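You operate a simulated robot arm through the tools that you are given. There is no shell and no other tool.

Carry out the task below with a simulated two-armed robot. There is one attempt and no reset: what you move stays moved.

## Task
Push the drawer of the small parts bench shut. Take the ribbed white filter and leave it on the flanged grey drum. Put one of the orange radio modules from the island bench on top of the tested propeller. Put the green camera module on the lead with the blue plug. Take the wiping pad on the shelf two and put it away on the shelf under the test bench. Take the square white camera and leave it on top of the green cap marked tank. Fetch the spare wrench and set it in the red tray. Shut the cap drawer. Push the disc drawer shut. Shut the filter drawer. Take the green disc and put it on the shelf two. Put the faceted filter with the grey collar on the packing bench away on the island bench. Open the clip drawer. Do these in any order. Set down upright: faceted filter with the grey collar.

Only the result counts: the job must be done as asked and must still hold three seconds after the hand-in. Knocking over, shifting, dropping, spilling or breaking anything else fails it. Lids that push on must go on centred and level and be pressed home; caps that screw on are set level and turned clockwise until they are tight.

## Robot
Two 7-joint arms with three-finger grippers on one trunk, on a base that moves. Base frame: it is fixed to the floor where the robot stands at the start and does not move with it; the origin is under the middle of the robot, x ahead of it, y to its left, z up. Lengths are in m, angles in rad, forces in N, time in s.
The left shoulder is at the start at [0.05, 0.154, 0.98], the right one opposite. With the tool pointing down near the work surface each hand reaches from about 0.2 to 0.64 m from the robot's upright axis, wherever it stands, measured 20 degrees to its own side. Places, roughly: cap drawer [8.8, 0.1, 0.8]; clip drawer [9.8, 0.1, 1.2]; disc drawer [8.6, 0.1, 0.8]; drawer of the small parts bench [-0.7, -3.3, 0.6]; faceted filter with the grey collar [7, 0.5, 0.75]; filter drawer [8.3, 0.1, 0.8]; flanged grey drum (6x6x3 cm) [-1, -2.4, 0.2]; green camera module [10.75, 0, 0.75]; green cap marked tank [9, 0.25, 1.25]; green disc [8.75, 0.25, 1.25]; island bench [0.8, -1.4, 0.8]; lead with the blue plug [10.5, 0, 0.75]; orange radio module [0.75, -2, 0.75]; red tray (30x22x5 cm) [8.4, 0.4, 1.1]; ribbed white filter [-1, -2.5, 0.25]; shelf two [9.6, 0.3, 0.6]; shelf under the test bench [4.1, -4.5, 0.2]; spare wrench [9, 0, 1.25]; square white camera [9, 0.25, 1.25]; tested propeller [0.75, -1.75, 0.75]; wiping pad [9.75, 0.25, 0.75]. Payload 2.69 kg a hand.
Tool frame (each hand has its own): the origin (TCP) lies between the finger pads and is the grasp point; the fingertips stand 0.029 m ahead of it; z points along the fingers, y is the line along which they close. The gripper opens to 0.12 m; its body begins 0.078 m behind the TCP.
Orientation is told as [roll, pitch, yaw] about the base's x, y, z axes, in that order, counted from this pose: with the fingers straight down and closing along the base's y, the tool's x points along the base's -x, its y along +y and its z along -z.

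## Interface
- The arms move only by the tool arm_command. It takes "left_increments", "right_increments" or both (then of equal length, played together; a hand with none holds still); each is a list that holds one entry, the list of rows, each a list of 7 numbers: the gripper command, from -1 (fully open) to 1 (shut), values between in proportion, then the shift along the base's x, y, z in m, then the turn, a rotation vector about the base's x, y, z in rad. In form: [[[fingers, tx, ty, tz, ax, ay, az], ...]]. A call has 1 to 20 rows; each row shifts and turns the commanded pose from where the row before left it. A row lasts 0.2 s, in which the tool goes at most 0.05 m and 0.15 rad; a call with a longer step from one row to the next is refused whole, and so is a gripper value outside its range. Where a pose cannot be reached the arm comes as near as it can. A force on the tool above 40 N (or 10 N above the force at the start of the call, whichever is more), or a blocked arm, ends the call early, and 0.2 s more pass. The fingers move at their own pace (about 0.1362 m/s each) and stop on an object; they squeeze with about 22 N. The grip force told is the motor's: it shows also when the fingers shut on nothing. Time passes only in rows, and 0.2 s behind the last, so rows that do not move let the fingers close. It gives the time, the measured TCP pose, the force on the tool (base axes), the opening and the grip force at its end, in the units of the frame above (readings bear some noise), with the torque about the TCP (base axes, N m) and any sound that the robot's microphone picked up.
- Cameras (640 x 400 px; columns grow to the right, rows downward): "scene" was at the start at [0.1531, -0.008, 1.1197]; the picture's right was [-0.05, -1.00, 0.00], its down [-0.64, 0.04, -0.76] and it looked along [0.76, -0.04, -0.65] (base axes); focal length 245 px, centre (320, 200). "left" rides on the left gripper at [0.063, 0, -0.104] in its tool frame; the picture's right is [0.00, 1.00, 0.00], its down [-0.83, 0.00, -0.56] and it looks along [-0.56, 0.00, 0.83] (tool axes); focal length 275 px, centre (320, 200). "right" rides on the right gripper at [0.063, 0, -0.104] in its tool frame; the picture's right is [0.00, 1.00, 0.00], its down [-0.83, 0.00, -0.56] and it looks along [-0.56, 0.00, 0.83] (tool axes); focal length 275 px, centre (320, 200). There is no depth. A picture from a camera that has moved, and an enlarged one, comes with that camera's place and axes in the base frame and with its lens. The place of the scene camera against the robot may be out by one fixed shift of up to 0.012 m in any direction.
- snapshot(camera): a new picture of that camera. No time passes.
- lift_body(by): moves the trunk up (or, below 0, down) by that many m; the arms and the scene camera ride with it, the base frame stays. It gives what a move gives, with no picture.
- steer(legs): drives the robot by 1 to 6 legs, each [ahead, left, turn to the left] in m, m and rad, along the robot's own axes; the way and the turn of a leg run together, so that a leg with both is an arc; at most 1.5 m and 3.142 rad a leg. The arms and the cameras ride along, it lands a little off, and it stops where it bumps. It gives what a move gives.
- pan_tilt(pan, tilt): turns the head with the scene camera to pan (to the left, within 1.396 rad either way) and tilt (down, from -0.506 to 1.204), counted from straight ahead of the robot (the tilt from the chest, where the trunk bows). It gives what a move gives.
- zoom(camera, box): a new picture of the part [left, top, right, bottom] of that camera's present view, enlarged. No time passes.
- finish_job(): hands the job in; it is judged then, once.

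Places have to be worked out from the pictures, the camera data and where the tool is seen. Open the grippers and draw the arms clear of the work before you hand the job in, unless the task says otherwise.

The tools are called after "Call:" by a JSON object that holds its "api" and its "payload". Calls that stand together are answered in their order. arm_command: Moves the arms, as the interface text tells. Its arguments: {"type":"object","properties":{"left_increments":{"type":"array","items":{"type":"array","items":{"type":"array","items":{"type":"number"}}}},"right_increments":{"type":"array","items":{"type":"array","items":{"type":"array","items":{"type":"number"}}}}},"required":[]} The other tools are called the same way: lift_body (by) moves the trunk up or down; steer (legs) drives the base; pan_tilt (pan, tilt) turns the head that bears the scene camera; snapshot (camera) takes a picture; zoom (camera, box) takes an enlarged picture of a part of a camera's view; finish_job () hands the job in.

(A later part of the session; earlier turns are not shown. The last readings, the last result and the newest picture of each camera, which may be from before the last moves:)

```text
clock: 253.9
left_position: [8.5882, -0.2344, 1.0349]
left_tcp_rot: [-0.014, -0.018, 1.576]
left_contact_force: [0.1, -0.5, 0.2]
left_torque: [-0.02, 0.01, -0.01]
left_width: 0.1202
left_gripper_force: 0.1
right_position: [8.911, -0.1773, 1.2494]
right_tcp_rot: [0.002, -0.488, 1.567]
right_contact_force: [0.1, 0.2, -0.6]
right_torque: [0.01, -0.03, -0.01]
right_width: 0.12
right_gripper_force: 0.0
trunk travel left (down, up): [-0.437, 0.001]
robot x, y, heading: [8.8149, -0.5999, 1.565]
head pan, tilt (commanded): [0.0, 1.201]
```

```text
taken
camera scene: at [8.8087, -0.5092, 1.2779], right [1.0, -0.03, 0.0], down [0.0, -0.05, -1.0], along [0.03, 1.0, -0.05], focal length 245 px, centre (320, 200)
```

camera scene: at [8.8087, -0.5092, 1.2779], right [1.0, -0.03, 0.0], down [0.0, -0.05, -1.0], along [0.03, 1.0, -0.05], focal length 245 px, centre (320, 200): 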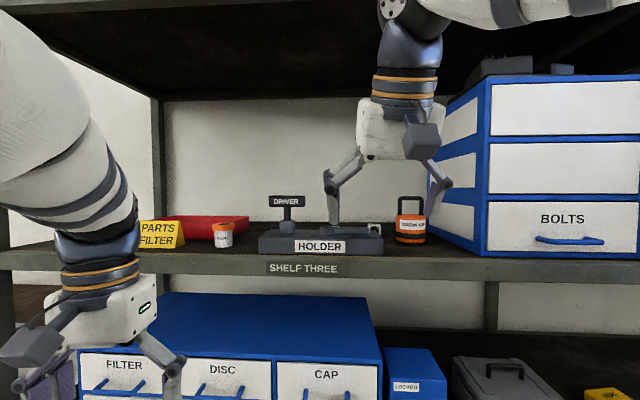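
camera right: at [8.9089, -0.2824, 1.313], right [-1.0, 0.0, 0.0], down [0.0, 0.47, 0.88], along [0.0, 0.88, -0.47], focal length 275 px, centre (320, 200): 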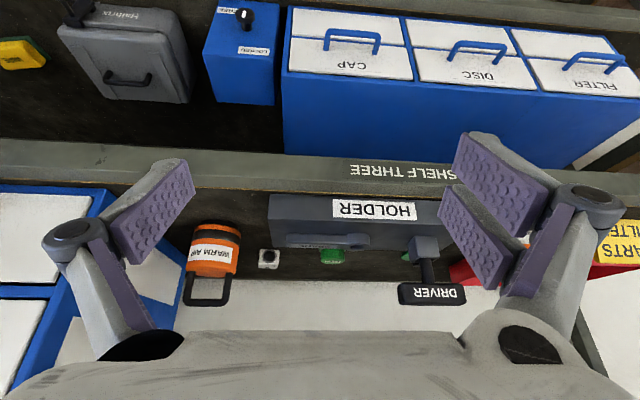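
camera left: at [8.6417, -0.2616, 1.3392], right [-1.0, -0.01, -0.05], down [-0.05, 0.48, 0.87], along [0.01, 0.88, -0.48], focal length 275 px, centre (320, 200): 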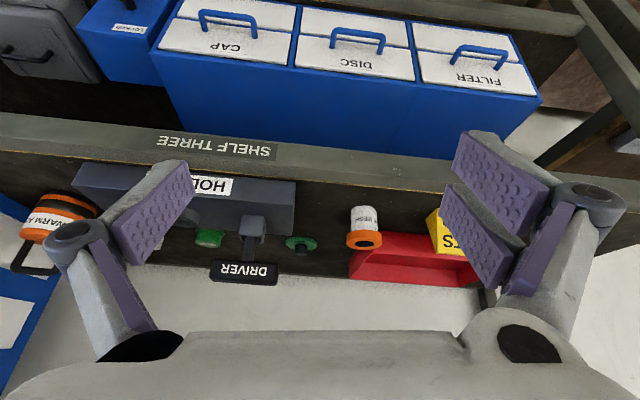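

The head still is off; I bring the right arm down too and re-command the head to see whether it recovers.

Call:
{"api": "arm_command", "payload": {"right_increments": [[[-1, 0.01, -0.01, -0.03, -0.08, 0, 0], [-1, 0.01, -0.01, -0.03, -0.08, 0, 0], [-1, 0.01, -0.01, -0.04, -0.08, 0, 0], [-1, 0.01, -0.01, -0.04, -0.08, 0, 0], [-1, 0.01, -0.01, -0.04, -0.08, 0, 0], [-1, 0.01, -0.01, -0.04, -0.08, 0, 0], [-1, 0, 0, -0.04, 0, 0, 0]]]}}

Call:
{"api": "pan_tilt", "payload": {"pan": 0.0, "tilt": 1.2}}

Call:
{"api": "snapshot", "payload": {"camera": "scene"}}

```text
clock: 255.5
left_position: [8.5891, -0.2334, 1.0336]
left_tcp_rot: [-0.012, -0.015, 1.579]
left_contact_force: [-0.3, -0.4, 0.1]
left_torque: [-0.01, 0.01, -0.01]
left_width: 0.1201
left_gripper_force: 0.0
right_position: [8.9705, -0.2367, 0.9856]
right_tcp_rot: [-0.002, -0.005, 1.565]
right_contact_force: [0.3, 0.4, 0.0]
right_torque: [-0.03, 0.01, 0.01]
right_width: 0.1198
right_gripper_force: 0.1
trunk travel left (down, up): [-0.437, 0.001]
robot x, y, heading: [8.8119, -0.5997, 1.564]
head pan, tilt (commanded): [0.0, 1.201]
```

```text
clock: 256.1
left_position: [8.589, -0.2344, 1.0342]
left_tcp_rot: [-0.013, -0.013, 1.576]
left_contact_force: [0.1, -0.2, 0.3]
left_torque: [-0.01, 0.02, 0.01]
left_width: 0.1201
left_gripper_force: 0.2
right_position: [8.9693, -0.2368, 0.9869]
right_tcp_rot: [-0.003, -0.008, 1.566]
right_contact_force: [0.2, -0.1, -0.5]
right_torque: [0.02, 0.0, 0.02]
right_width: 0.1201
right_gripper_force: 0.0
trunk travel left (down, up): [-0.437, 0.001]
robot x, y, heading: [8.8149, -0.6, 1.567]
head pan, tilt (commanded): [0.0, 1.201]
```

```text
taken
camera scene: at [8.8071, -0.509, 1.2767], right [1.0, -0.01, 0.0], down [0.0, -0.06, -1.0], along [0.01, 1.0, -0.06], focal length 245 px, centre (320, 200)
```

scene: 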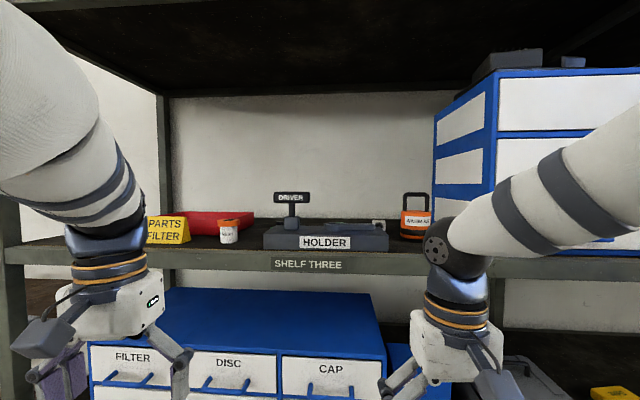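

Still stuck; my upper arms seem close to the head. I lower both hands further and retry.

Call:
{"api": "arm_command", "payload": {"left_increments": [[[-1, 0.01, 0, -0.03, 0, 0, 0], [-1, 0.01, 0, -0.03, 0, 0, 0], [-1, 0.01, 0, -0.03, 0, 0, 0], [-1, 0.01, 0, -0.03, 0, 0, 0], [-1, 0.01, 0, -0.03, 0, 0, 0]]], "right_increments": [[[-1, 0, 0, -0.03, 0, 0, 0], [-1, 0, 0, -0.03, 0, 0, 0], [-1, 0, 0, -0.03, 0, 0, 0], [-1, 0, 0, -0.03, 0, 0, 0], [-1, 0, 0, -0.03, 0, 0, 0]]]}}

Call:
{"api": "pan_tilt", "payload": {"pan": 0.1, "tilt": 0.3}}

Call:
{"api": "snapshot", "payload": {"camera": "scene"}}

```text
clock: 257.3
left_position: [8.6404, -0.2325, 0.8843]
left_tcp_rot: [-0.008, -0.021, 1.573]
left_contact_force: [0.2, 0.2, -0.1]
left_torque: [0.03, 0.0, -0.03]
left_width: 0.1198
left_gripper_force: 0.0
right_position: [8.9722, -0.2354, 0.8392]
right_tcp_rot: [-0.002, -0.007, 1.566]
right_contact_force: [-0.1, -0.1, -0.5]
right_torque: [-0.07, 0.01, 0.01]
right_width: 0.1198
right_gripper_force: 0.1
trunk travel left (down, up): [-0.437, 0.001]
robot x, y, heading: [8.8146, -0.599, 1.562]
head pan, tilt (commanded): [0.0, 1.201]
```

```text
clock: 258.5
left_position: [8.6389, -0.2336, 0.8867]
left_tcp_rot: [-0.008, -0.023, 1.574]
left_contact_force: [0.8, -0.6, -0.9]
left_torque: [-0.03, -0.01, 0.0]
left_width: 0.1204
left_gripper_force: 0.0
right_position: [8.9707, -0.2369, 0.8413]
right_tcp_rot: [-0.004, -0.009, 1.566]
right_contact_force: [0.6, -0.5, 0.4]
right_torque: [0.0, 0.04, -0.02]
right_width: 0.1202
right_gripper_force: 0.0
trunk travel left (down, up): [-0.437, 0.001]
robot x, y, heading: [8.8147, -0.5966, 1.562]
head pan, tilt (commanded): [0.099, 0.3]
```

```text
taken
camera scene: at [8.7975, -0.5075, 1.2546], right [1.0, 0.09, 0.0], down [0.03, -0.3, -0.96], along [-0.09, 0.95, -0.3], focal length 245 px, centre (320, 200)
```

scene: 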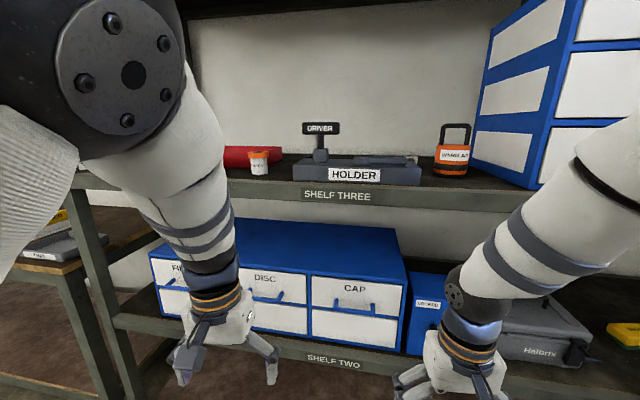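

The head is free again. I look down to see my base footprint.

Call:
{"api": "pan_tilt", "payload": {"pan": 0.0, "tilt": 1.2}}

Call:
{"api": "snapshot", "payload": {"camera": "scene"}}

```text
clock: 259.7
left_position: [8.6401, -0.2333, 0.8837]
left_tcp_rot: [-0.011, -0.019, 1.577]
left_contact_force: [-0.7, -1.1, 0.4]
left_torque: [0.04, 0.05, -0.02]
left_width: 0.12
left_gripper_force: 0.1
right_position: [8.9716, -0.2363, 0.8403]
right_tcp_rot: [-0.001, -0.006, 1.566]
right_contact_force: [0.4, 0.6, 0.2]
right_torque: [0.0, -0.03, -0.02]
right_width: 0.12
right_gripper_force: 0.0
trunk travel left (down, up): [-0.437, 0.001]
robot x, y, heading: [8.8152, -0.6007, 1.561]
head pan, tilt (commanded): [0.0, 1.201]
```

```text
taken
camera scene: at [8.8012, -0.5127, 1.2244], right [1.0, 0.06, 0.0], down [0.03, -0.59, -0.81], along [-0.05, 0.81, -0.59], focal length 245 px, centre (320, 200)
```

scene: 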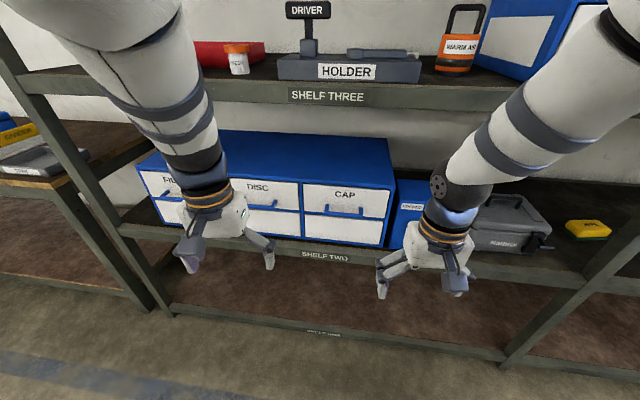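

I tuck the left hand back, and raise the right hand while yawing it +90° so it can close along y over the wrench bar.

Call:
{"api": "arm_command", "payload": {"right_increments": [[[-1, 0, 0, 0.036, 0, 0, 0.143], [-1, 0, 0, 0.036, 0, 0, 0.143], [-1, 0, 0, 0.036, 0, 0, 0.143], [-1, 0, 0, 0.036, 0, 0, 0.143], [-1, 0, 0, 0.036, 0, 0, 0.143], [-1, 0, 0, 0.036, 0, 0, 0.143], [-1, 0, 0, 0.036, 0, 0, 0.143], [-1, 0, 0, 0.036, 0, 0, 0.143], [-1, 0, 0, 0.036, 0, 0, 0.143], [-1, 0, 0, 0.036, 0, 0, 0.143], [-1, 0, 0, 0.036, 0, 0, 0.143]]], "left_increments": [[[-1, 0, -0.01, 0, 0, 0, 0], [-1, 0, -0.01, 0, 0, 0, 0], [-1, 0, -0.01, 0, 0, 0, 0], [-1, 0, -0.01, 0, 0, 0, 0], [-1, 0, -0.01, 0, 0, 0, 0], [-1, 0, -0.01, 0, 0, 0, 0], [-1, 0, -0.01, 0, 0, 0, 0], [-1, 0, -0.01, 0, 0, 0, 0], [-1, 0, -0.01, 0, 0, 0, 0], [-1, 0, 0, 0, 0, 0, 0], [-1, 0, 0, 0, 0, 0, 0]]]}}

Call:
{"api": "snapshot", "payload": {"camera": "right"}}

Call:
{"api": "snapshot", "payload": {"camera": "scene"}}

```text
clock: 262.1
left_position: [8.6413, -0.3267, 0.8774]
left_tcp_rot: [-0.033, 0.0, 1.586]
left_contact_force: [-0.8, -0.5, -0.3]
left_torque: [0.01, 0.01, -0.02]
left_width: 0.12
left_gripper_force: 0.0
right_position: [8.9714, -0.2391, 1.2367]
right_tcp_rot: [0.0, -0.008, 3.142]
right_contact_force: [0.6, -0.5, 0.2]
right_torque: [0.0, -0.01, 0.01]
right_width: 0.12
right_gripper_force: 0.1
trunk travel left (down, up): [-0.437, 0.001]
robot x, y, heading: [8.8166, -0.601, 1.56]
head pan, tilt (commanded): [0.0, 1.201]
```

```text
taken
camera right: at [9.0341, -0.2389, 1.3407], right [0.0, -1.0, 0.0], down [-0.83, 0.0, 0.56], along [-0.56, 0.0, -0.83], focal length 275 px, centre (320, 200)
```

right: 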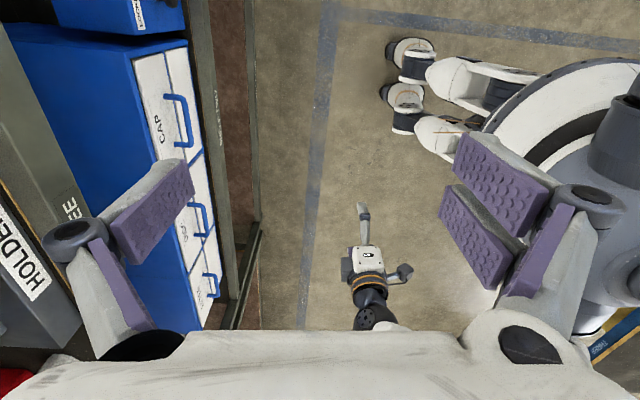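

```text
taken
camera scene: at [8.7866, -0.5099, 1.2717], right [0.98, 0.21, 0.0], down [0.02, -0.11, -0.99], along [-0.21, 0.97, -0.12], focal length 245 px, centre (320, 200)
```

scene: 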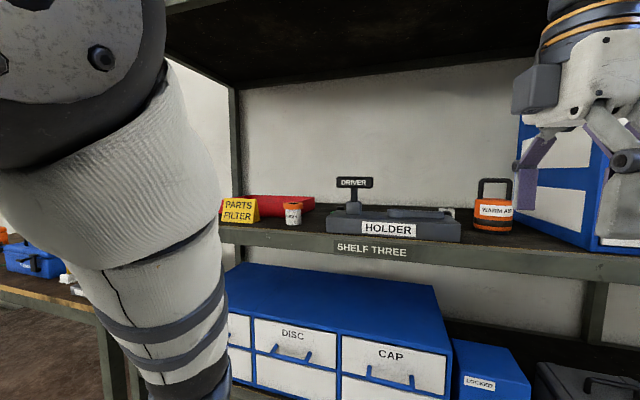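

Useful: the base's front is only ~0.1 m ahead of its axis, so I can get closer. I drive ahead 0.2 m.

Call:
{"api": "steer", "payload": {"legs": [[0.2, 0, 0]]}}

Call:
{"api": "snapshot", "payload": {"camera": "right"}}

```text
clock: 263.7
left_position: [8.6434, -0.1207, 0.8793]
left_tcp_rot: [-0.027, -0.003, 1.578]
left_contact_force: [0.6, 0.0, -0.2]
left_torque: [0.0, 0.0, -0.01]
left_width: 0.12
left_gripper_force: 0.0
right_position: [8.9759, -0.0344, 1.2352]
right_tcp_rot: [-0.001, -0.008, 3.13]
right_contact_force: [-0.6, 0.8, 0.0]
right_torque: [-0.02, -0.05, 0.01]
right_width: 0.12
right_gripper_force: 0.2
trunk travel left (down, up): [-0.437, 0.001]
robot x, y, heading: [8.8162, -0.3951, 1.559]
head pan, tilt (commanded): [0.0, 1.201]
```

```text
taken
camera right: at [9.0388, -0.0354, 1.3405], right [-0.01, -1.0, 0.0], down [-0.83, 0.0, 0.56], along [-0.56, 0.0, -0.83], focal length 275 px, centre (320, 200)
```

right: 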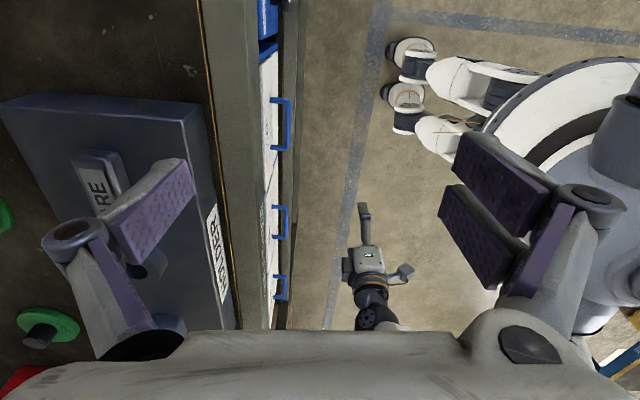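

The wrench bar is around y≈0.098; I move the hand above it at (8.91,0.098) and narrow the fingers to 5 cm.

Call:
{"api": "arm_command", "payload": {"right_increments": [[[-1, -0.0165, 0.033, 0.003, 0, 0, 0], [-1, -0.0165, 0.033, 0, 0, 0, 0], [-1, -0.0165, 0.033, 0, 0, 0, 0], [0.1, -0.0165, 0.033, 0, 0, 0, 0], [0.1, 0, 0, 0, 0, 0, 0], [0.1, 0, 0, 0, 0, 0, 0]]]}}

Call:
{"api": "snapshot", "payload": {"camera": "right"}}

Call:
{"api": "snapshot", "payload": {"camera": "scene"}}

```text
clock: 265.1
left_position: [8.6432, -0.1211, 0.8766]
left_tcp_rot: [-0.026, 0.005, 1.576]
left_contact_force: [-0.5, 0.9, -0.6]
left_torque: [0.01, 0.03, -0.02]
left_width: 0.1202
left_gripper_force: 0.2
right_position: [8.9486, 0.0086, 1.2247]
right_tcp_rot: [-0.005, -0.01, 3.131]
right_contact_force: [-0.4, 0.3, -0.5]
right_torque: [0.01, -0.01, -0.01]
right_width: 0.0539
right_gripper_force: 0.0
right hand out of reach, approached as far as the arm can: row 1, 2, 3, 4
trunk travel left (down, up): [-0.437, 0.001]
robot x, y, heading: [8.8151, -0.3922, 1.555]
head pan, tilt (commanded): [0.0, 1.201]
```

```text
taken
camera right: at [9.0119, 0.0077, 1.3294], right [-0.01, -1.0, 0.0], down [-0.83, 0.0, 0.56], along [-0.56, 0.01, -0.83], focal length 275 px, centre (320, 200)
```

right: 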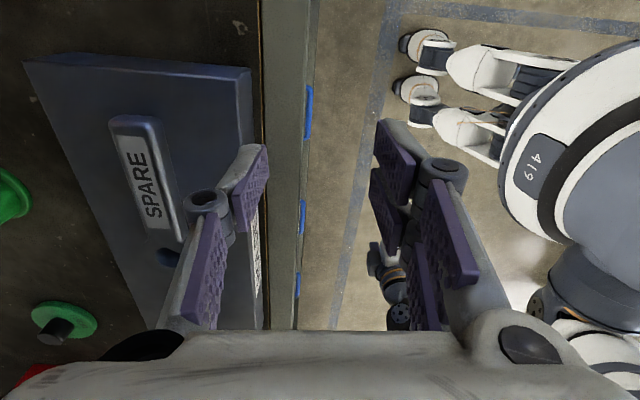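

```text
taken
camera scene: at [8.7896, -0.305, 1.2727], right [0.98, 0.2, 0.0], down [0.02, -0.1, -0.99], along [-0.2, 0.97, -0.1], focal length 245 px, centre (320, 200)
```

scene: 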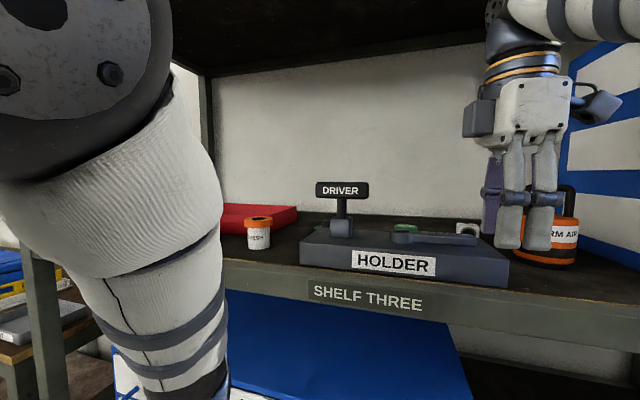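

I'm 9 cm short of reach. I tuck the left hand back a bit and drive another 0.1 m forward.

Call:
{"api": "arm_command", "payload": {"left_increments": [[[-1, 0, -0.02, 0, 0, 0, 0], [-1, 0, -0.02, 0, 0, 0, 0], [-1, 0, -0.02, 0, 0, 0, 0]]]}}

Call:
{"api": "steer", "payload": {"legs": [[0.1, 0, 0]]}}

Call:
{"api": "snapshot", "payload": {"camera": "right"}}

Call:
{"api": "snapshot", "payload": {"camera": "scene"}}

```text
clock: 265.9
left_position: [8.6409, -0.1647, 0.87]
left_tcp_rot: [-0.023, 0.0, 1.573]
left_contact_force: [-0.2, 0.2, -0.1]
left_torque: [0.01, 0.0, 0.01]
left_width: 0.12
left_gripper_force: 0.1
left hand out of reach, approached as far as the arm can: row 2, 3
right_position: [8.9484, 0.0071, 1.2273]
right_tcp_rot: [-0.007, -0.008, 3.132]
right_contact_force: [-0.5, 0.7, -0.3]
right_torque: [0.01, 0.05, 0.0]
right_width: 0.054
right_gripper_force: 0.1
trunk travel left (down, up): [-0.437, 0.001]
robot x, y, heading: [8.8157, -0.393, 1.558]
head pan, tilt (commanded): [0.0, 1.201]
```

```text
clock: 267.0
left_position: [8.6434, -0.0701, 0.8698]
left_tcp_rot: [-0.027, 0.004, 1.574]
left_contact_force: [0.2, 1.1, 0.1]
left_torque: [-0.01, -0.06, 0.0]
left_width: 0.1199
left_gripper_force: 0.1
right_position: [8.9507, 0.1046, 1.2255]
right_tcp_rot: [-0.006, -0.009, 3.131]
right_contact_force: [0.7, 0.3, 0.0]
right_torque: [-0.02, 0.03, 0.01]
right_width: 0.0538
right_gripper_force: 0.1
trunk travel left (down, up): [-0.437, 0.001]
robot x, y, heading: [8.8206, -0.2973, 1.553]
head pan, tilt (commanded): [0.0, 1.201]
```

```text
taken
camera right: at [9.0138, 0.1034, 1.3295], right [-0.01, -1.0, 0.0], down [-0.83, 0.0, 0.56], along [-0.56, 0.01, -0.83], focal length 275 px, centre (320, 200)
```

right: 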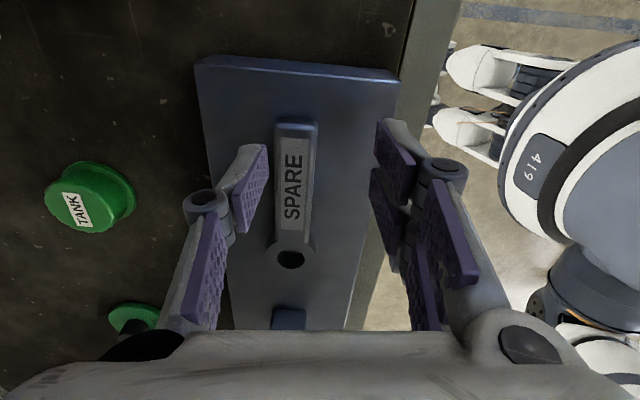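

```text
taken
camera scene: at [8.7856, -0.2128, 1.2827], right [0.96, 0.27, 0.0], down [0.0, 0.0, -1.0], along [-0.27, 0.96, 0.01], focal length 245 px, centre (320, 200)
```

scene: 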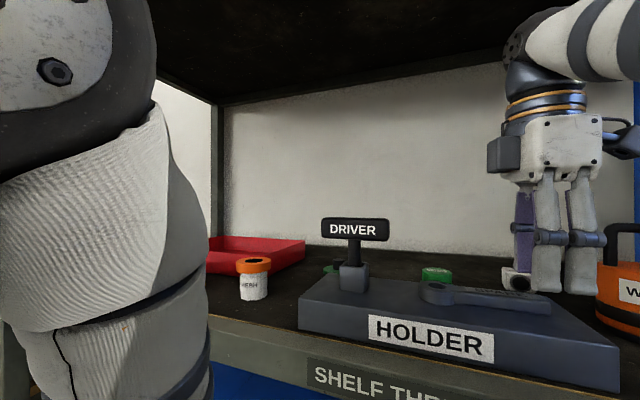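

The wrench is now almost between the fingers. I move 4.5 cm left and 1.7 cm forward, then check.

Call:
{"api": "arm_command", "payload": {"right_increments": [[[0.0, -0.0225, 0.009, 0, 0, 0, 0], [0.0, -0.0225, 0.008, 0, 0, 0, 0], [0.0, 0, 0, 0, 0, 0, 0]]]}}

Call:
{"api": "snapshot", "payload": {"camera": "right"}}

```text
clock: 267.8
left_position: [8.6436, -0.0709, 0.8675]
left_tcp_rot: [-0.029, 0.008, 1.576]
left_contact_force: [-0.5, -0.6, -0.3]
left_torque: [0.02, 0.01, 0.01]
left_width: 0.1199
left_gripper_force: 0.1
right_position: [8.9428, 0.1052, 1.2229]
right_tcp_rot: [-0.013, -0.011, 3.13]
right_contact_force: [-0.7, -0.4, -0.1]
right_torque: [0.0, 0.0, -0.01]
right_width: 0.0599
right_gripper_force: 0.1
right hand out of reach, approached as far as the arm can: row 1, 2
trunk travel left (down, up): [-0.437, 0.001]
robot x, y, heading: [8.8202, -0.2946, 1.559]
head pan, tilt (commanded): [0.0, 1.201]
```

```text
taken
camera right: at [9.0067, 0.1045, 1.3285], right [-0.01, -1.0, -0.01], down [-0.83, 0.0, 0.56], along [-0.56, 0.01, -0.82], focal length 275 px, centre (320, 200)
```

right: 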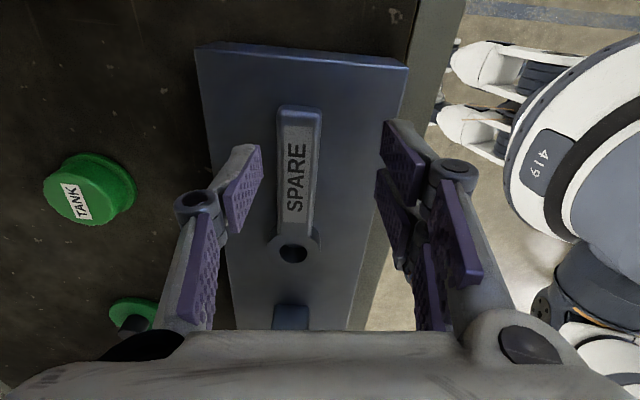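

The arm can't go further itself, so I nudge the base: 1.6 cm ahead and 3.5 cm left.

Call:
{"api": "steer", "payload": {"legs": [[0.016, 0.036, 0]]}}

Call:
{"api": "snapshot", "payload": {"camera": "right"}}

```text
clock: 268.8
left_position: [8.6075, -0.0544, 0.868]
left_tcp_rot: [-0.03, 0.009, 1.576]
left_contact_force: [-0.2, -0.5, 0.4]
left_torque: [-0.01, -0.06, 0.0]
left_width: 0.1199
left_gripper_force: 0.0
right_position: [8.9071, 0.1227, 1.2247]
right_tcp_rot: [-0.012, -0.011, 3.13]
right_contact_force: [-0.7, 0.7, 0.4]
right_torque: [-0.02, -0.02, 0.01]
right_width: 0.0601
right_gripper_force: 0.1
trunk travel left (down, up): [-0.437, 0.001]
robot x, y, heading: [8.7799, -0.2825, 1.556]
head pan, tilt (commanded): [0.0, 1.201]
```

```text
taken
camera right: at [8.9698, 0.1217, 1.3286], right [-0.01, -1.0, -0.01], down [-0.83, 0.0, 0.56], along [-0.56, 0.01, -0.83], focal length 275 px, centre (320, 200)
```

right: 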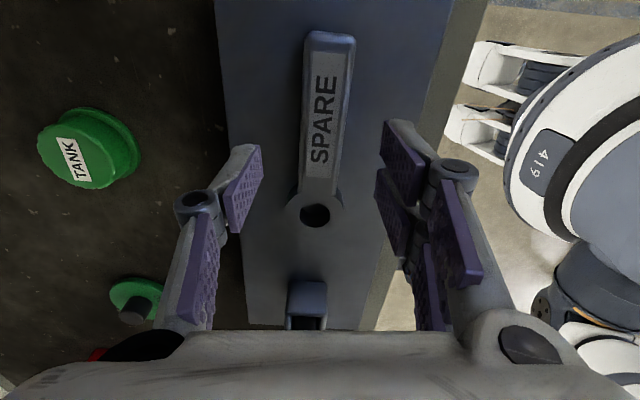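

The bar is centred between the fingers. I lower carefully until the tips nearly touch the holder top.

Call:
{"api": "arm_command", "payload": {"right_increments": [[[0.0, 0, 0, -0.01, 0, 0, 0], [0.0, 0, 0, -0.01, 0, 0, 0], [0.0, 0, 0, -0.004, 0, 0, 0], [0.0, 0, 0, 0, 0, 0, 0]]]}}

Call:
{"api": "snapshot", "payload": {"camera": "right"}}

Call:
{"api": "zoom", "payload": {"camera": "scene", "box": [380, 180, 640, 340]}}

```text
clock: 269.8
left_position: [8.6068, -0.0566, 0.8668]
left_tcp_rot: [-0.029, 0.017, 1.576]
left_contact_force: [1.0, 0.3, 0.6]
left_torque: [-0.01, 0.02, 0.01]
left_width: 0.1199
left_gripper_force: 0.0
right_position: [8.9063, 0.1211, 1.2019]
right_tcp_rot: [-0.013, -0.01, 3.131]
right_contact_force: [0.2, 0.0, -0.2]
right_torque: [0.03, -0.01, 0.04]
right_width: 0.0602
right_gripper_force: 0.0
trunk travel left (down, up): [-0.437, 0.001]
robot x, y, heading: [8.7804, -0.2775, 1.554]
head pan, tilt (commanded): [0.0, 1.201]
```

```text
taken
camera right: at [8.9703, 0.1197, 1.3051], right [-0.01, -1.0, -0.01], down [-0.83, 0.0, 0.56], along [-0.56, 0.01, -0.83], focal length 275 px, centre (320, 200)
```

right: 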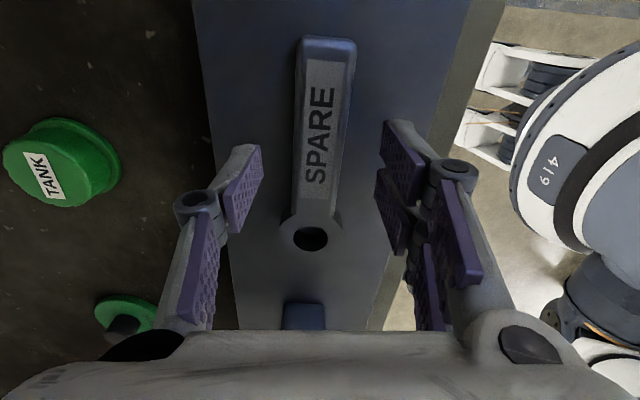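

```text
2.46 times, centred on (510, 260) of scene
camera zoom: at [8.751, -0.1954, 1.2803], right [0.97, 0.25, 0.0], down [0.01, -0.02, -1.0], along [-0.25, 0.97, -0.02], focal length 603 px, centre (-148, 52)
```

zoom: 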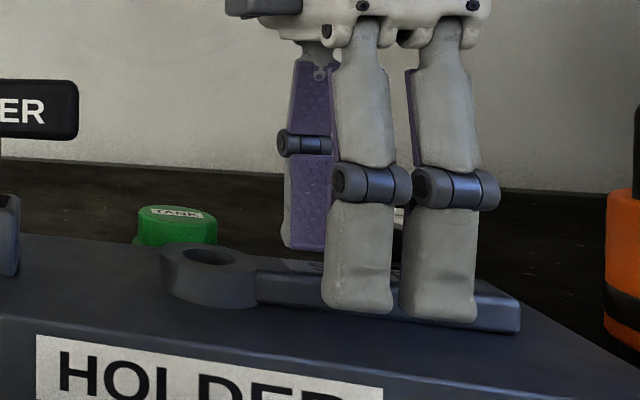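

The fingers straddle the bar nicely. I lower 4 mm more and close.

Call:
{"api": "arm_command", "payload": {"right_increments": [[[0.0, 0, 0, -0.004, 0, 0, 0], [0.4, 0, 0, 0, 0, 0, 0], [0.7, 0, 0, 0, 0, 0, 0], [1, 0, 0, 0, 0, 0, 0], [1, 0, 0, 0, 0, 0, 0]]]}}

Call:
{"api": "snapshot", "payload": {"camera": "right"}}

Call:
{"api": "zoom", "payload": {"camera": "scene", "box": [380, 180, 640, 340]}}

```text
clock: 271.0
left_position: [8.6062, -0.0549, 0.8658]
left_tcp_rot: [-0.029, 0.018, 1.576]
left_contact_force: [-1.2, -0.4, 0.0]
left_torque: [-0.03, 0.0, -0.01]
left_width: 0.1202
left_gripper_force: 0.1
right_position: [8.907, 0.1215, 1.1971]
right_tcp_rot: [-0.013, -0.011, 3.129]
right_contact_force: [0.4, -0.7, 0.4]
right_torque: [-0.01, -0.01, 0.06]
right_width: 0.026
right_gripper_force: 22.4
trunk travel left (down, up): [-0.437, 0.001]
robot x, y, heading: [8.7779, -0.2808, 1.551]
head pan, tilt (commanded): [0.0, 1.201]
```

```text
taken
camera right: at [8.9702, 0.12, 1.3014], right [-0.01, -1.0, -0.01], down [-0.82, 0.0, 0.57], along [-0.57, 0.01, -0.82], focal length 275 px, centre (320, 200)
```

right: 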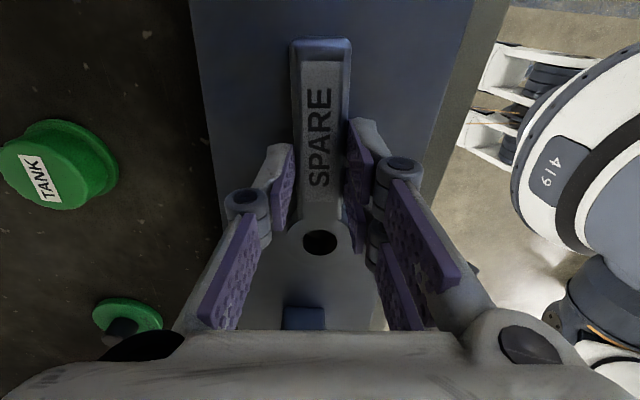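

```text
2.46 times, centred on (510, 260) of scene
camera zoom: at [8.7511, -0.1953, 1.28], right [0.97, 0.25, 0.0], down [0.01, -0.02, -1.0], along [-0.25, 0.97, -0.03], focal length 603 px, centre (-148, 52)
```

zoom: 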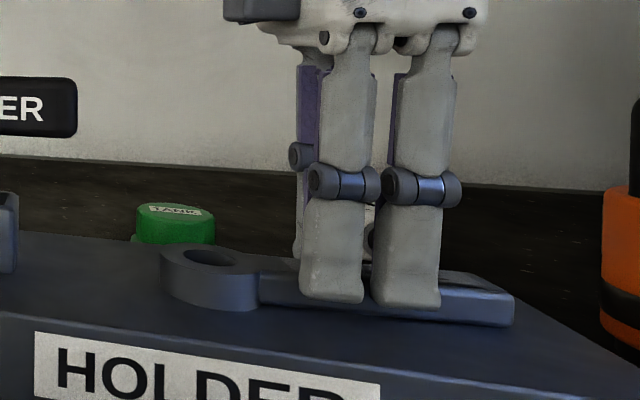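

Gripped (2.6 cm). I lift 3 cm, back the base out 0.25 m so the wrench clears the shelf, and then re-orient.

Call:
{"api": "arm_command", "payload": {"right_increments": [[[1, 0, 0, 0.01, 0, 0, 0], [1, 0, 0, 0.01, 0, 0, 0], [1, 0, 0, 0.008, 0, 0, 0], [1, 0, 0, 0, 0, 0, 0]]]}}

Call:
{"api": "snapshot", "payload": {"camera": "right"}}

Call:
{"api": "zoom", "payload": {"camera": "scene", "box": [380, 180, 640, 340]}}

```text
clock: 272.0
left_position: [8.6069, -0.0555, 0.8669]
left_tcp_rot: [-0.03, 0.018, 1.576]
left_contact_force: [0.3, -1.4, 0.0]
left_torque: [0.0, 0.01, 0.0]
left_width: 0.1202
left_gripper_force: 0.1
right_position: [8.9068, 0.1222, 1.2249]
right_tcp_rot: [-0.015, -0.011, 3.132]
right_contact_force: [0.2, -0.6, -2.6]
right_torque: [0.0, -0.07, -0.02]
right_width: 0.0259
right_gripper_force: 22.2
trunk travel left (down, up): [-0.437, 0.001]
robot x, y, heading: [8.7826, -0.2803, 1.55]
head pan, tilt (commanded): [0.0, 1.201]
```

```text
taken
camera right: at [8.9702, 0.1209, 1.3293], right [-0.01, -1.0, -0.01], down [-0.82, 0.0, 0.57], along [-0.57, 0.02, -0.82], focal length 275 px, centre (320, 200)
```

right: 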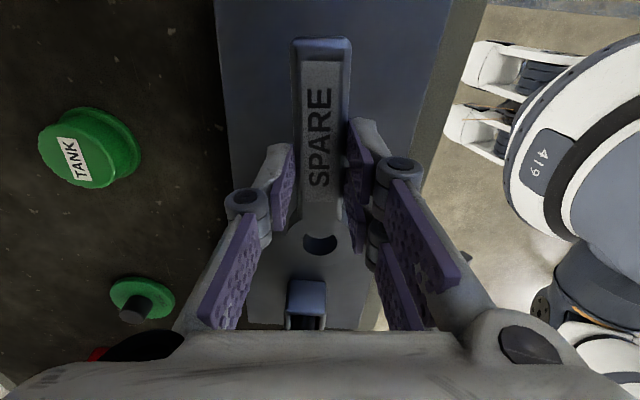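

```text
2.46 times, centred on (510, 260) of scene
camera zoom: at [8.7513, -0.195, 1.2798], right [0.97, 0.24, 0.0], down [0.01, -0.03, -1.0], along [-0.24, 0.97, -0.03], focal length 603 px, centre (-148, 52)
```

zoom: 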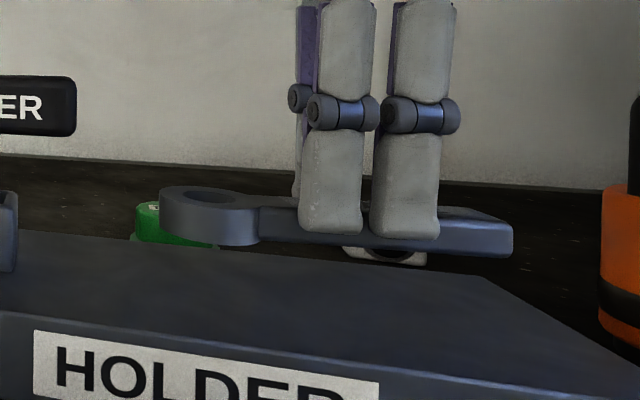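

The wrench is up. Triangulating both wrist views puts the shelf top at z≈1.115, cap ≈(8.883,0.303), disc ≈(8.687,0.34), tray ≈x 8.22–8.52, y 0.29–0.51. I back out and strafe left toward the tray.

Call:
{"api": "steer", "payload": {"legs": [[-0.28, 0, 0.01], [0, 0.44, 0]]}}

Call:
{"api": "arm_command", "payload": {"right_increments": [[[1, 0, 0, 0, 0, 0, -0.143], [1, 0, 0, 0, 0, 0, -0.143], [1, 0, 0, 0, 0, 0, -0.143], [1, 0, 0, 0, 0, 0, -0.143], [1, 0, 0, 0, 0, 0, -0.143], [1, 0, 0, 0, 0, 0, -0.143], [1, 0, 0, 0, 0, 0, -0.143], [1, 0, 0, 0, 0, 0, -0.143], [1, 0, 0, 0, 0, 0, -0.143], [1, 0, 0, 0, 0, 0, -0.143], [1, 0, 0, 0, 0, 0, -0.14]]]}}

Call:
{"api": "snapshot", "payload": {"camera": "right"}}

Call:
{"api": "snapshot", "payload": {"camera": "scene"}}

```text
clock: 277.5
left_position: [8.1574, -0.3334, 0.8656]
left_tcp_rot: [-0.03, 0.017, 1.585]
left_contact_force: [0.4, 0.2, 0.5]
left_torque: [0.01, -0.01, -0.02]
left_width: 0.1199
left_gripper_force: 0.2
right_position: [8.4551, -0.1506, 1.2245]
right_tcp_rot: [-0.014, -0.011, 3.142]
right_contact_force: [-0.4, 0.0, -3.5]
right_torque: [-0.03, -0.03, -0.02]
right_width: 0.0257
right_gripper_force: 22.0
trunk travel left (down, up): [-0.437, 0.001]
robot x, y, heading: [8.3386, -0.5582, 1.569]
head pan, tilt (commanded): [0.0, 1.201]
```

```text
clock: 279.9
left_position: [8.1578, -0.335, 0.8647]
left_tcp_rot: [-0.03, 0.023, 1.586]
left_contact_force: [0.4, 0.1, -0.1]
left_torque: [0.02, 0.0, 0.02]
left_width: 0.12
left_gripper_force: 0.0
right_position: [8.4563, -0.1531, 1.2248]
right_tcp_rot: [-0.015, -0.011, 1.57]
right_contact_force: [-0.7, -0.1, -2.7]
right_torque: [-0.03, 0.03, -0.03]
right_width: 0.0259
right_gripper_force: 22.4
trunk travel left (down, up): [-0.437, 0.001]
robot x, y, heading: [8.3333, -0.5588, 1.567]
head pan, tilt (commanded): [0.0, 1.201]
```

```text
taken
camera right: at [8.454, -0.2173, 1.3281], right [-1.0, 0.0, -0.02], down [-0.01, 0.82, 0.57], along [0.01, 0.57, -0.82], focal length 275 px, centre (320, 200)
```

right: 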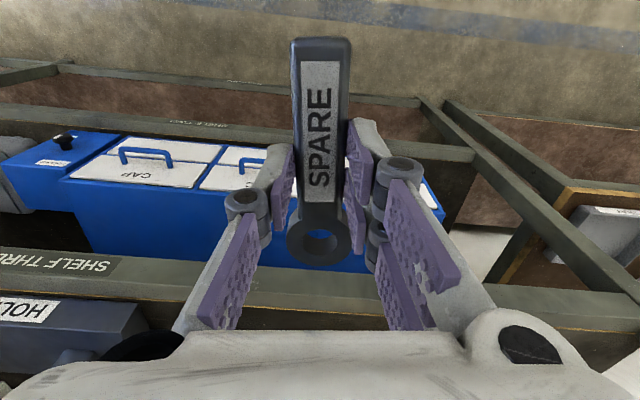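

```text
taken
camera scene: at [8.3037, -0.4707, 1.2784], right [0.97, 0.25, 0.0], down [0.01, -0.04, -1.0], along [-0.25, 0.97, -0.04], focal length 245 px, centre (320, 200)
```

scene: 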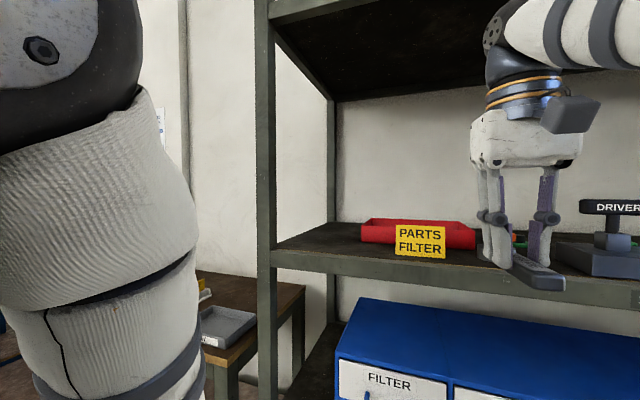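

The wrench now points along y. I tilt the hand forward about 50° and raise it so everything clears the tray rim.

Call:
{"api": "arm_command", "payload": {"right_increments": [[[1, 0, 0, 0.008, 0.145, 0, 0], [1, 0, 0, 0.008, 0.145, 0, 0], [1, 0, 0, 0.008, 0.145, 0, 0], [1, 0, 0, 0.008, 0.145, 0, 0], [1, 0, 0, 0.008, 0.145, 0, 0], [1, 0, 0, 0.008, 0.145, 0, 0]]]}}

Call:
{"api": "snapshot", "payload": {"camera": "right"}}

Call:
{"api": "snapshot", "payload": {"camera": "scene"}}

```text
clock: 281.3
left_position: [8.1575, -0.3351, 0.8645]
left_tcp_rot: [-0.03, 0.023, 1.587]
left_contact_force: [-0.1, -0.6, -0.2]
left_torque: [-0.01, 0.01, 0.0]
left_width: 0.1199
left_gripper_force: 0.0
right_position: [8.4566, -0.1513, 1.2738]
right_tcp_rot: [-0.014, -0.886, 1.57]
right_contact_force: [0.1, 0.0, -2.4]
right_torque: [-0.08, 0.01, 0.02]
right_width: 0.0256
right_gripper_force: 22.1
trunk travel left (down, up): [-0.437, 0.001]
robot x, y, heading: [8.3372, -0.5568, 1.567]
head pan, tilt (commanded): [0.0, 1.201]
```

```text
taken
camera right: at [8.4543, -0.272, 1.2914], right [-1.0, 0.01, -0.01], down [-0.01, 0.1, 1.0], along [0.01, 1.0, -0.1], focal length 275 px, centre (320, 200)
```

right: 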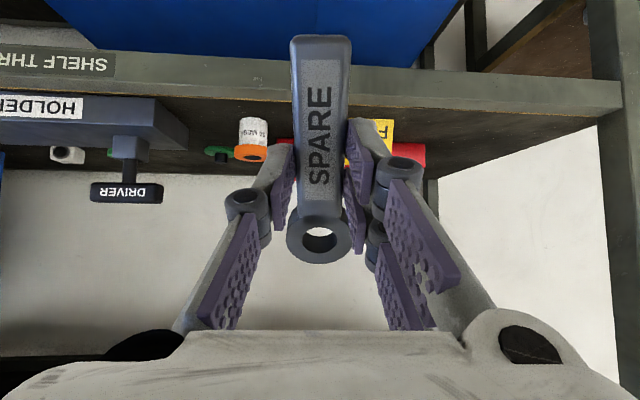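

```text
taken
camera scene: at [8.3039, -0.4709, 1.2783], right [0.97, 0.25, 0.0], down [0.01, -0.04, -1.0], along [-0.25, 0.97, -0.04], focal length 245 px, centre (320, 200)
```

scene: 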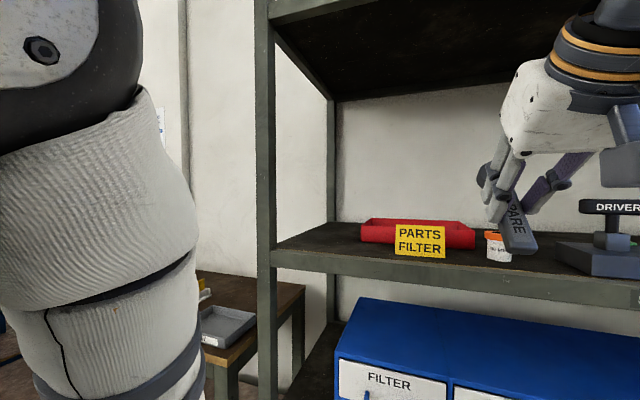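

Everything is clear of the rim height. I shift the base 5 cm left and 0.287 m ahead, then extend the arm over the tray.

Call:
{"api": "steer", "payload": {"legs": [[0, 0.05, 0], [0.287, 0, 0]]}}

Call:
{"api": "arm_command", "payload": {"right_increments": [[[1, 0, 0.035, 0, 0, 0, 0], [1, 0, 0.035, 0, 0, 0, 0], [1, 0, 0.035, 0, 0, 0, 0], [1, 0, 0.035, 0, 0, 0, 0]]]}}

Call:
{"api": "snapshot", "payload": {"camera": "right"}}

Call:
{"api": "snapshot", "payload": {"camera": "scene"}}

```text
clock: 283.9
left_position: [8.112, -0.0486, 0.8653]
left_tcp_rot: [-0.031, 0.025, 1.579]
left_contact_force: [0.3, 0.3, 0.6]
left_torque: [-0.04, 0.04, 0.01]
left_width: 0.1199
left_gripper_force: 0.0
right_position: [8.4125, 0.1334, 1.2736]
right_tcp_rot: [-0.017, -0.881, 1.566]
right_contact_force: [-0.4, 0.0, -3.2]
right_torque: [-0.1, -0.01, 0.03]
right_width: 0.026
right_gripper_force: 22.2
trunk travel left (down, up): [-0.437, 0.001]
robot x, y, heading: [8.2869, -0.2731, 1.556]
head pan, tilt (commanded): [0.0, 1.201]
```

```text
clock: 284.9
left_position: [8.1127, -0.0481, 0.8619]
left_tcp_rot: [-0.031, 0.029, 1.58]
left_contact_force: [0.3, 0.3, 0.4]
left_torque: [-0.01, -0.02, -0.01]
left_width: 0.12
left_gripper_force: 0.1
right_position: [8.4113, 0.2765, 1.272]
right_tcp_rot: [-0.017, -0.881, 1.566]
right_contact_force: [0.7, 0.2, -2.7]
right_torque: [-0.12, 0.01, 0.01]
right_width: 0.0258
right_gripper_force: 22.4
trunk travel left (down, up): [-0.437, 0.001]
robot x, y, heading: [8.2903, -0.2724, 1.559]
head pan, tilt (commanded): [0.0, 1.201]
```

```text
taken
camera right: at [8.408, 0.157, 1.2906], right [-1.0, 0.02, -0.02], down [-0.01, 0.1, 0.99], along [0.02, 0.99, -0.1], focal length 275 px, centre (320, 200)
```

right: 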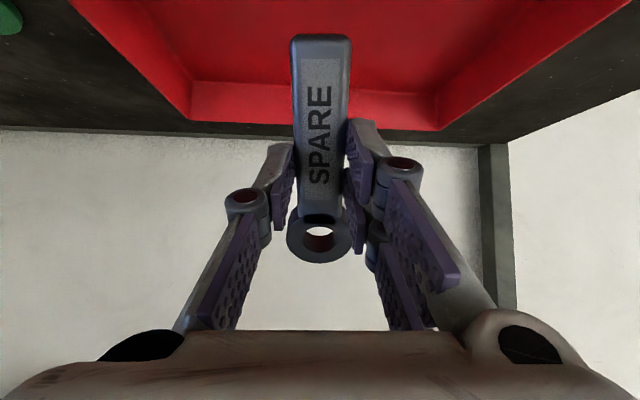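

```text
taken
camera scene: at [8.2578, -0.1838, 1.2771], right [0.97, 0.23, 0.0], down [0.01, -0.05, -1.0], along [-0.23, 0.97, -0.06], focal length 245 px, centre (320, 200)
```

scene: 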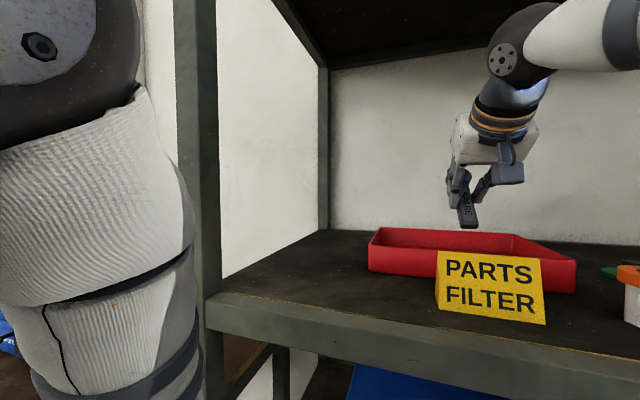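

I'm over the tray (x 8.27–8.575, far wall y≈0.475). I extend 6 cm more and lower toward the tray floor.

Call:
{"api": "arm_command", "payload": {"right_increments": [[[1, 0, 0.03, 0, 0, 0, 0], [1, 0, 0.03, 0, 0, 0, 0], [1, 0, 0, -0.025, 0, 0, 0], [1, 0, 0, -0.025, 0, 0, 0], [1, 0, 0, -0.015, 0, 0, 0], [1, 0, 0, -0.01, 0, 0, 0]]]}}

Call:
{"api": "snapshot", "payload": {"camera": "right"}}

Call:
{"api": "snapshot", "payload": {"camera": "scene"}}

```text
clock: 286.3
left_position: [8.1129, -0.0491, 0.8621]
left_tcp_rot: [-0.029, 0.03, 1.581]
left_contact_force: [0.9, -0.2, -0.7]
left_torque: [0.0, 0.01, -0.02]
left_width: 0.1201
left_gripper_force: 0.1
right_position: [8.4112, 0.3325, 1.1967]
right_tcp_rot: [-0.017, -0.881, 1.563]
right_contact_force: [0.0, 0.5, -2.8]
right_torque: [-0.07, 0.0, 0.0]
right_width: 0.0262
right_gripper_force: 22.3
trunk travel left (down, up): [-0.437, 0.001]
robot x, y, heading: [8.2906, -0.2729, 1.558]
head pan, tilt (commanded): [0.0, 1.201]
```

```text
taken
camera right: at [8.4088, 0.2127, 1.216], right [-1.0, 0.02, -0.01], down [-0.01, 0.1, 0.99], along [0.02, 0.99, -0.1], focal length 275 px, centre (320, 200)
```

right: 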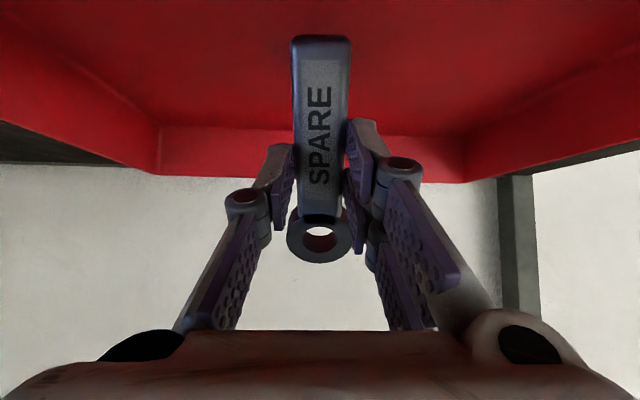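

```text
taken
camera scene: at [8.2581, -0.185, 1.2771], right [0.97, 0.23, 0.0], down [0.01, -0.06, -1.0], along [-0.23, 0.97, -0.06], focal length 245 px, centre (320, 200)
```

scene: 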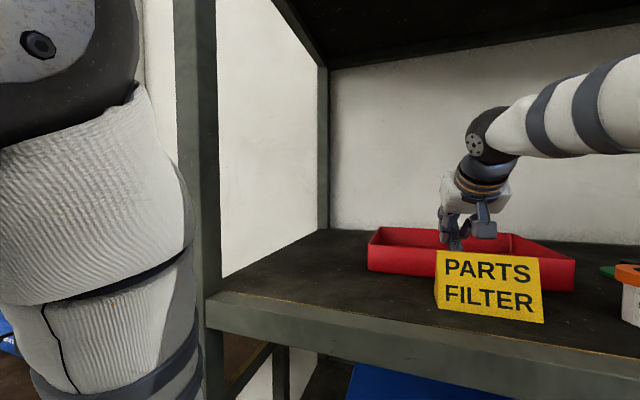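

The tray floor is just below; the wrist-camera housing has ~2 cm over the sign, so I lower only 1.2 cm more and release.

Call:
{"api": "arm_command", "payload": {"right_increments": [[[1, 0, 0, -0.006, 0, 0, 0], [1, 0, 0, -0.006, 0, 0, 0], [1, 0, 0, 0, 0, 0, 0]]]}}

Call:
{"api": "zoom", "payload": {"camera": "scene", "box": [360, 160, 600, 330]}}

```text
clock: 287.1
left_position: [8.1132, -0.0517, 0.8633]
left_tcp_rot: [-0.03, 0.028, 1.579]
left_contact_force: [0.4, -0.1, 0.1]
left_torque: [-0.01, 0.01, 0.0]
left_width: 0.1201
left_gripper_force: 0.1
right_position: [8.4124, 0.3329, 1.1918]
right_tcp_rot: [-0.016, -0.891, 1.563]
right_contact_force: [0.8, 4.0, 13.6]
right_torque: [0.11, 0.18, -0.01]
right_width: 0.026
right_gripper_force: 22.2
trunk travel left (down, up): [-0.437, 0.001]
robot x, y, heading: [8.2872, -0.2735, 1.561]
head pan, tilt (commanded): [0.0, 1.201]
```

```text
2.35 times, centred on (480, 245) of scene
camera zoom: at [8.2579, -0.1863, 1.2775], right [0.97, 0.23, 0.0], down [0.01, -0.05, -1.0], along [-0.23, 0.97, -0.06], focal length 576 px, centre (-56, 94)
```

zoom: 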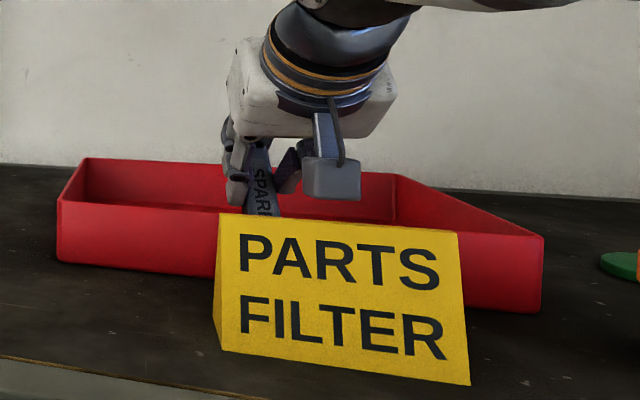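

Contact with the tray floor is felt (13.6 N up). I ease up 3 mm and open the fingers.

Call:
{"api": "arm_command", "payload": {"right_increments": [[[1, 0, 0, 0.006, 0, 0, 0], [0.6, 0, 0, 0, 0, 0, 0], [0.3, 0, 0, 0, 0, 0, 0], [0.3, 0, 0, 0, 0, 0, 0], [0.3, 0, 0, 0, 0, 0, 0]]]}}

Call:
{"api": "snapshot", "payload": {"camera": "right"}}

Call:
{"api": "zoom", "payload": {"camera": "scene", "box": [360, 160, 600, 330]}}

```text
clock: 288.3
left_position: [8.1127, -0.0502, 0.8631]
left_tcp_rot: [-0.029, 0.031, 1.578]
left_contact_force: [-0.2, 0.2, 0.0]
left_torque: [-0.05, 0.01, 0.0]
left_width: 0.12
left_gripper_force: 0.0
right_position: [8.4117, 0.3319, 1.1915]
right_tcp_rot: [-0.018, -0.882, 1.563]
right_contact_force: [0.1, -0.1, -0.4]
right_torque: [-0.01, 0.0, 0.02]
right_width: 0.0419
right_gripper_force: 0.0
trunk travel left (down, up): [-0.437, 0.001]
robot x, y, heading: [8.2886, -0.2704, 1.558]
head pan, tilt (commanded): [0.0, 1.201]
```

```text
taken
camera right: at [8.4088, 0.2113, 1.2108], right [-1.0, 0.02, -0.01], down [-0.01, 0.1, 0.99], along [0.02, 0.99, -0.1], focal length 275 px, centre (320, 200)
```

right: 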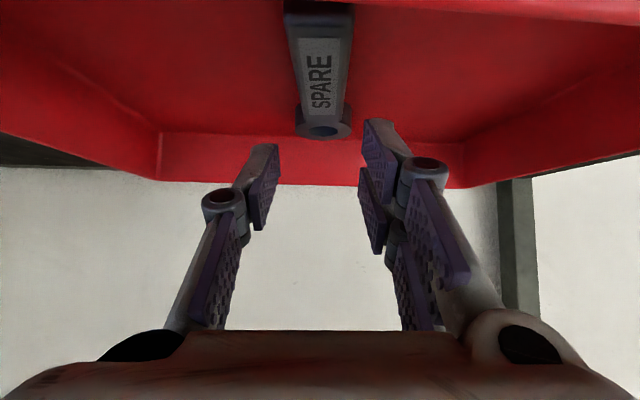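

```text
2.35 times, centred on (480, 245) of scene
camera zoom: at [8.2582, -0.1853, 1.277], right [0.97, 0.23, 0.0], down [0.01, -0.06, -1.0], along [-0.23, 0.97, -0.06], focal length 576 px, centre (-56, 94)
```

zoom: 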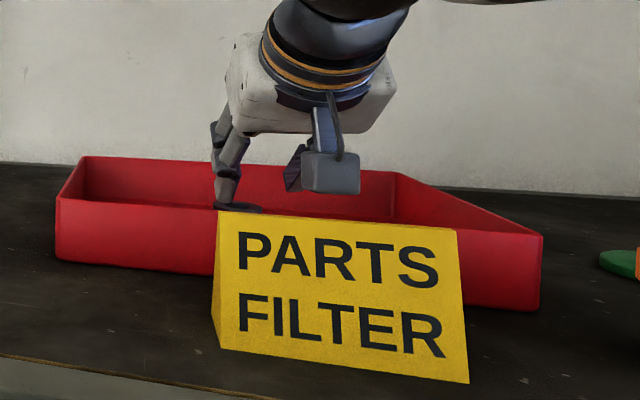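

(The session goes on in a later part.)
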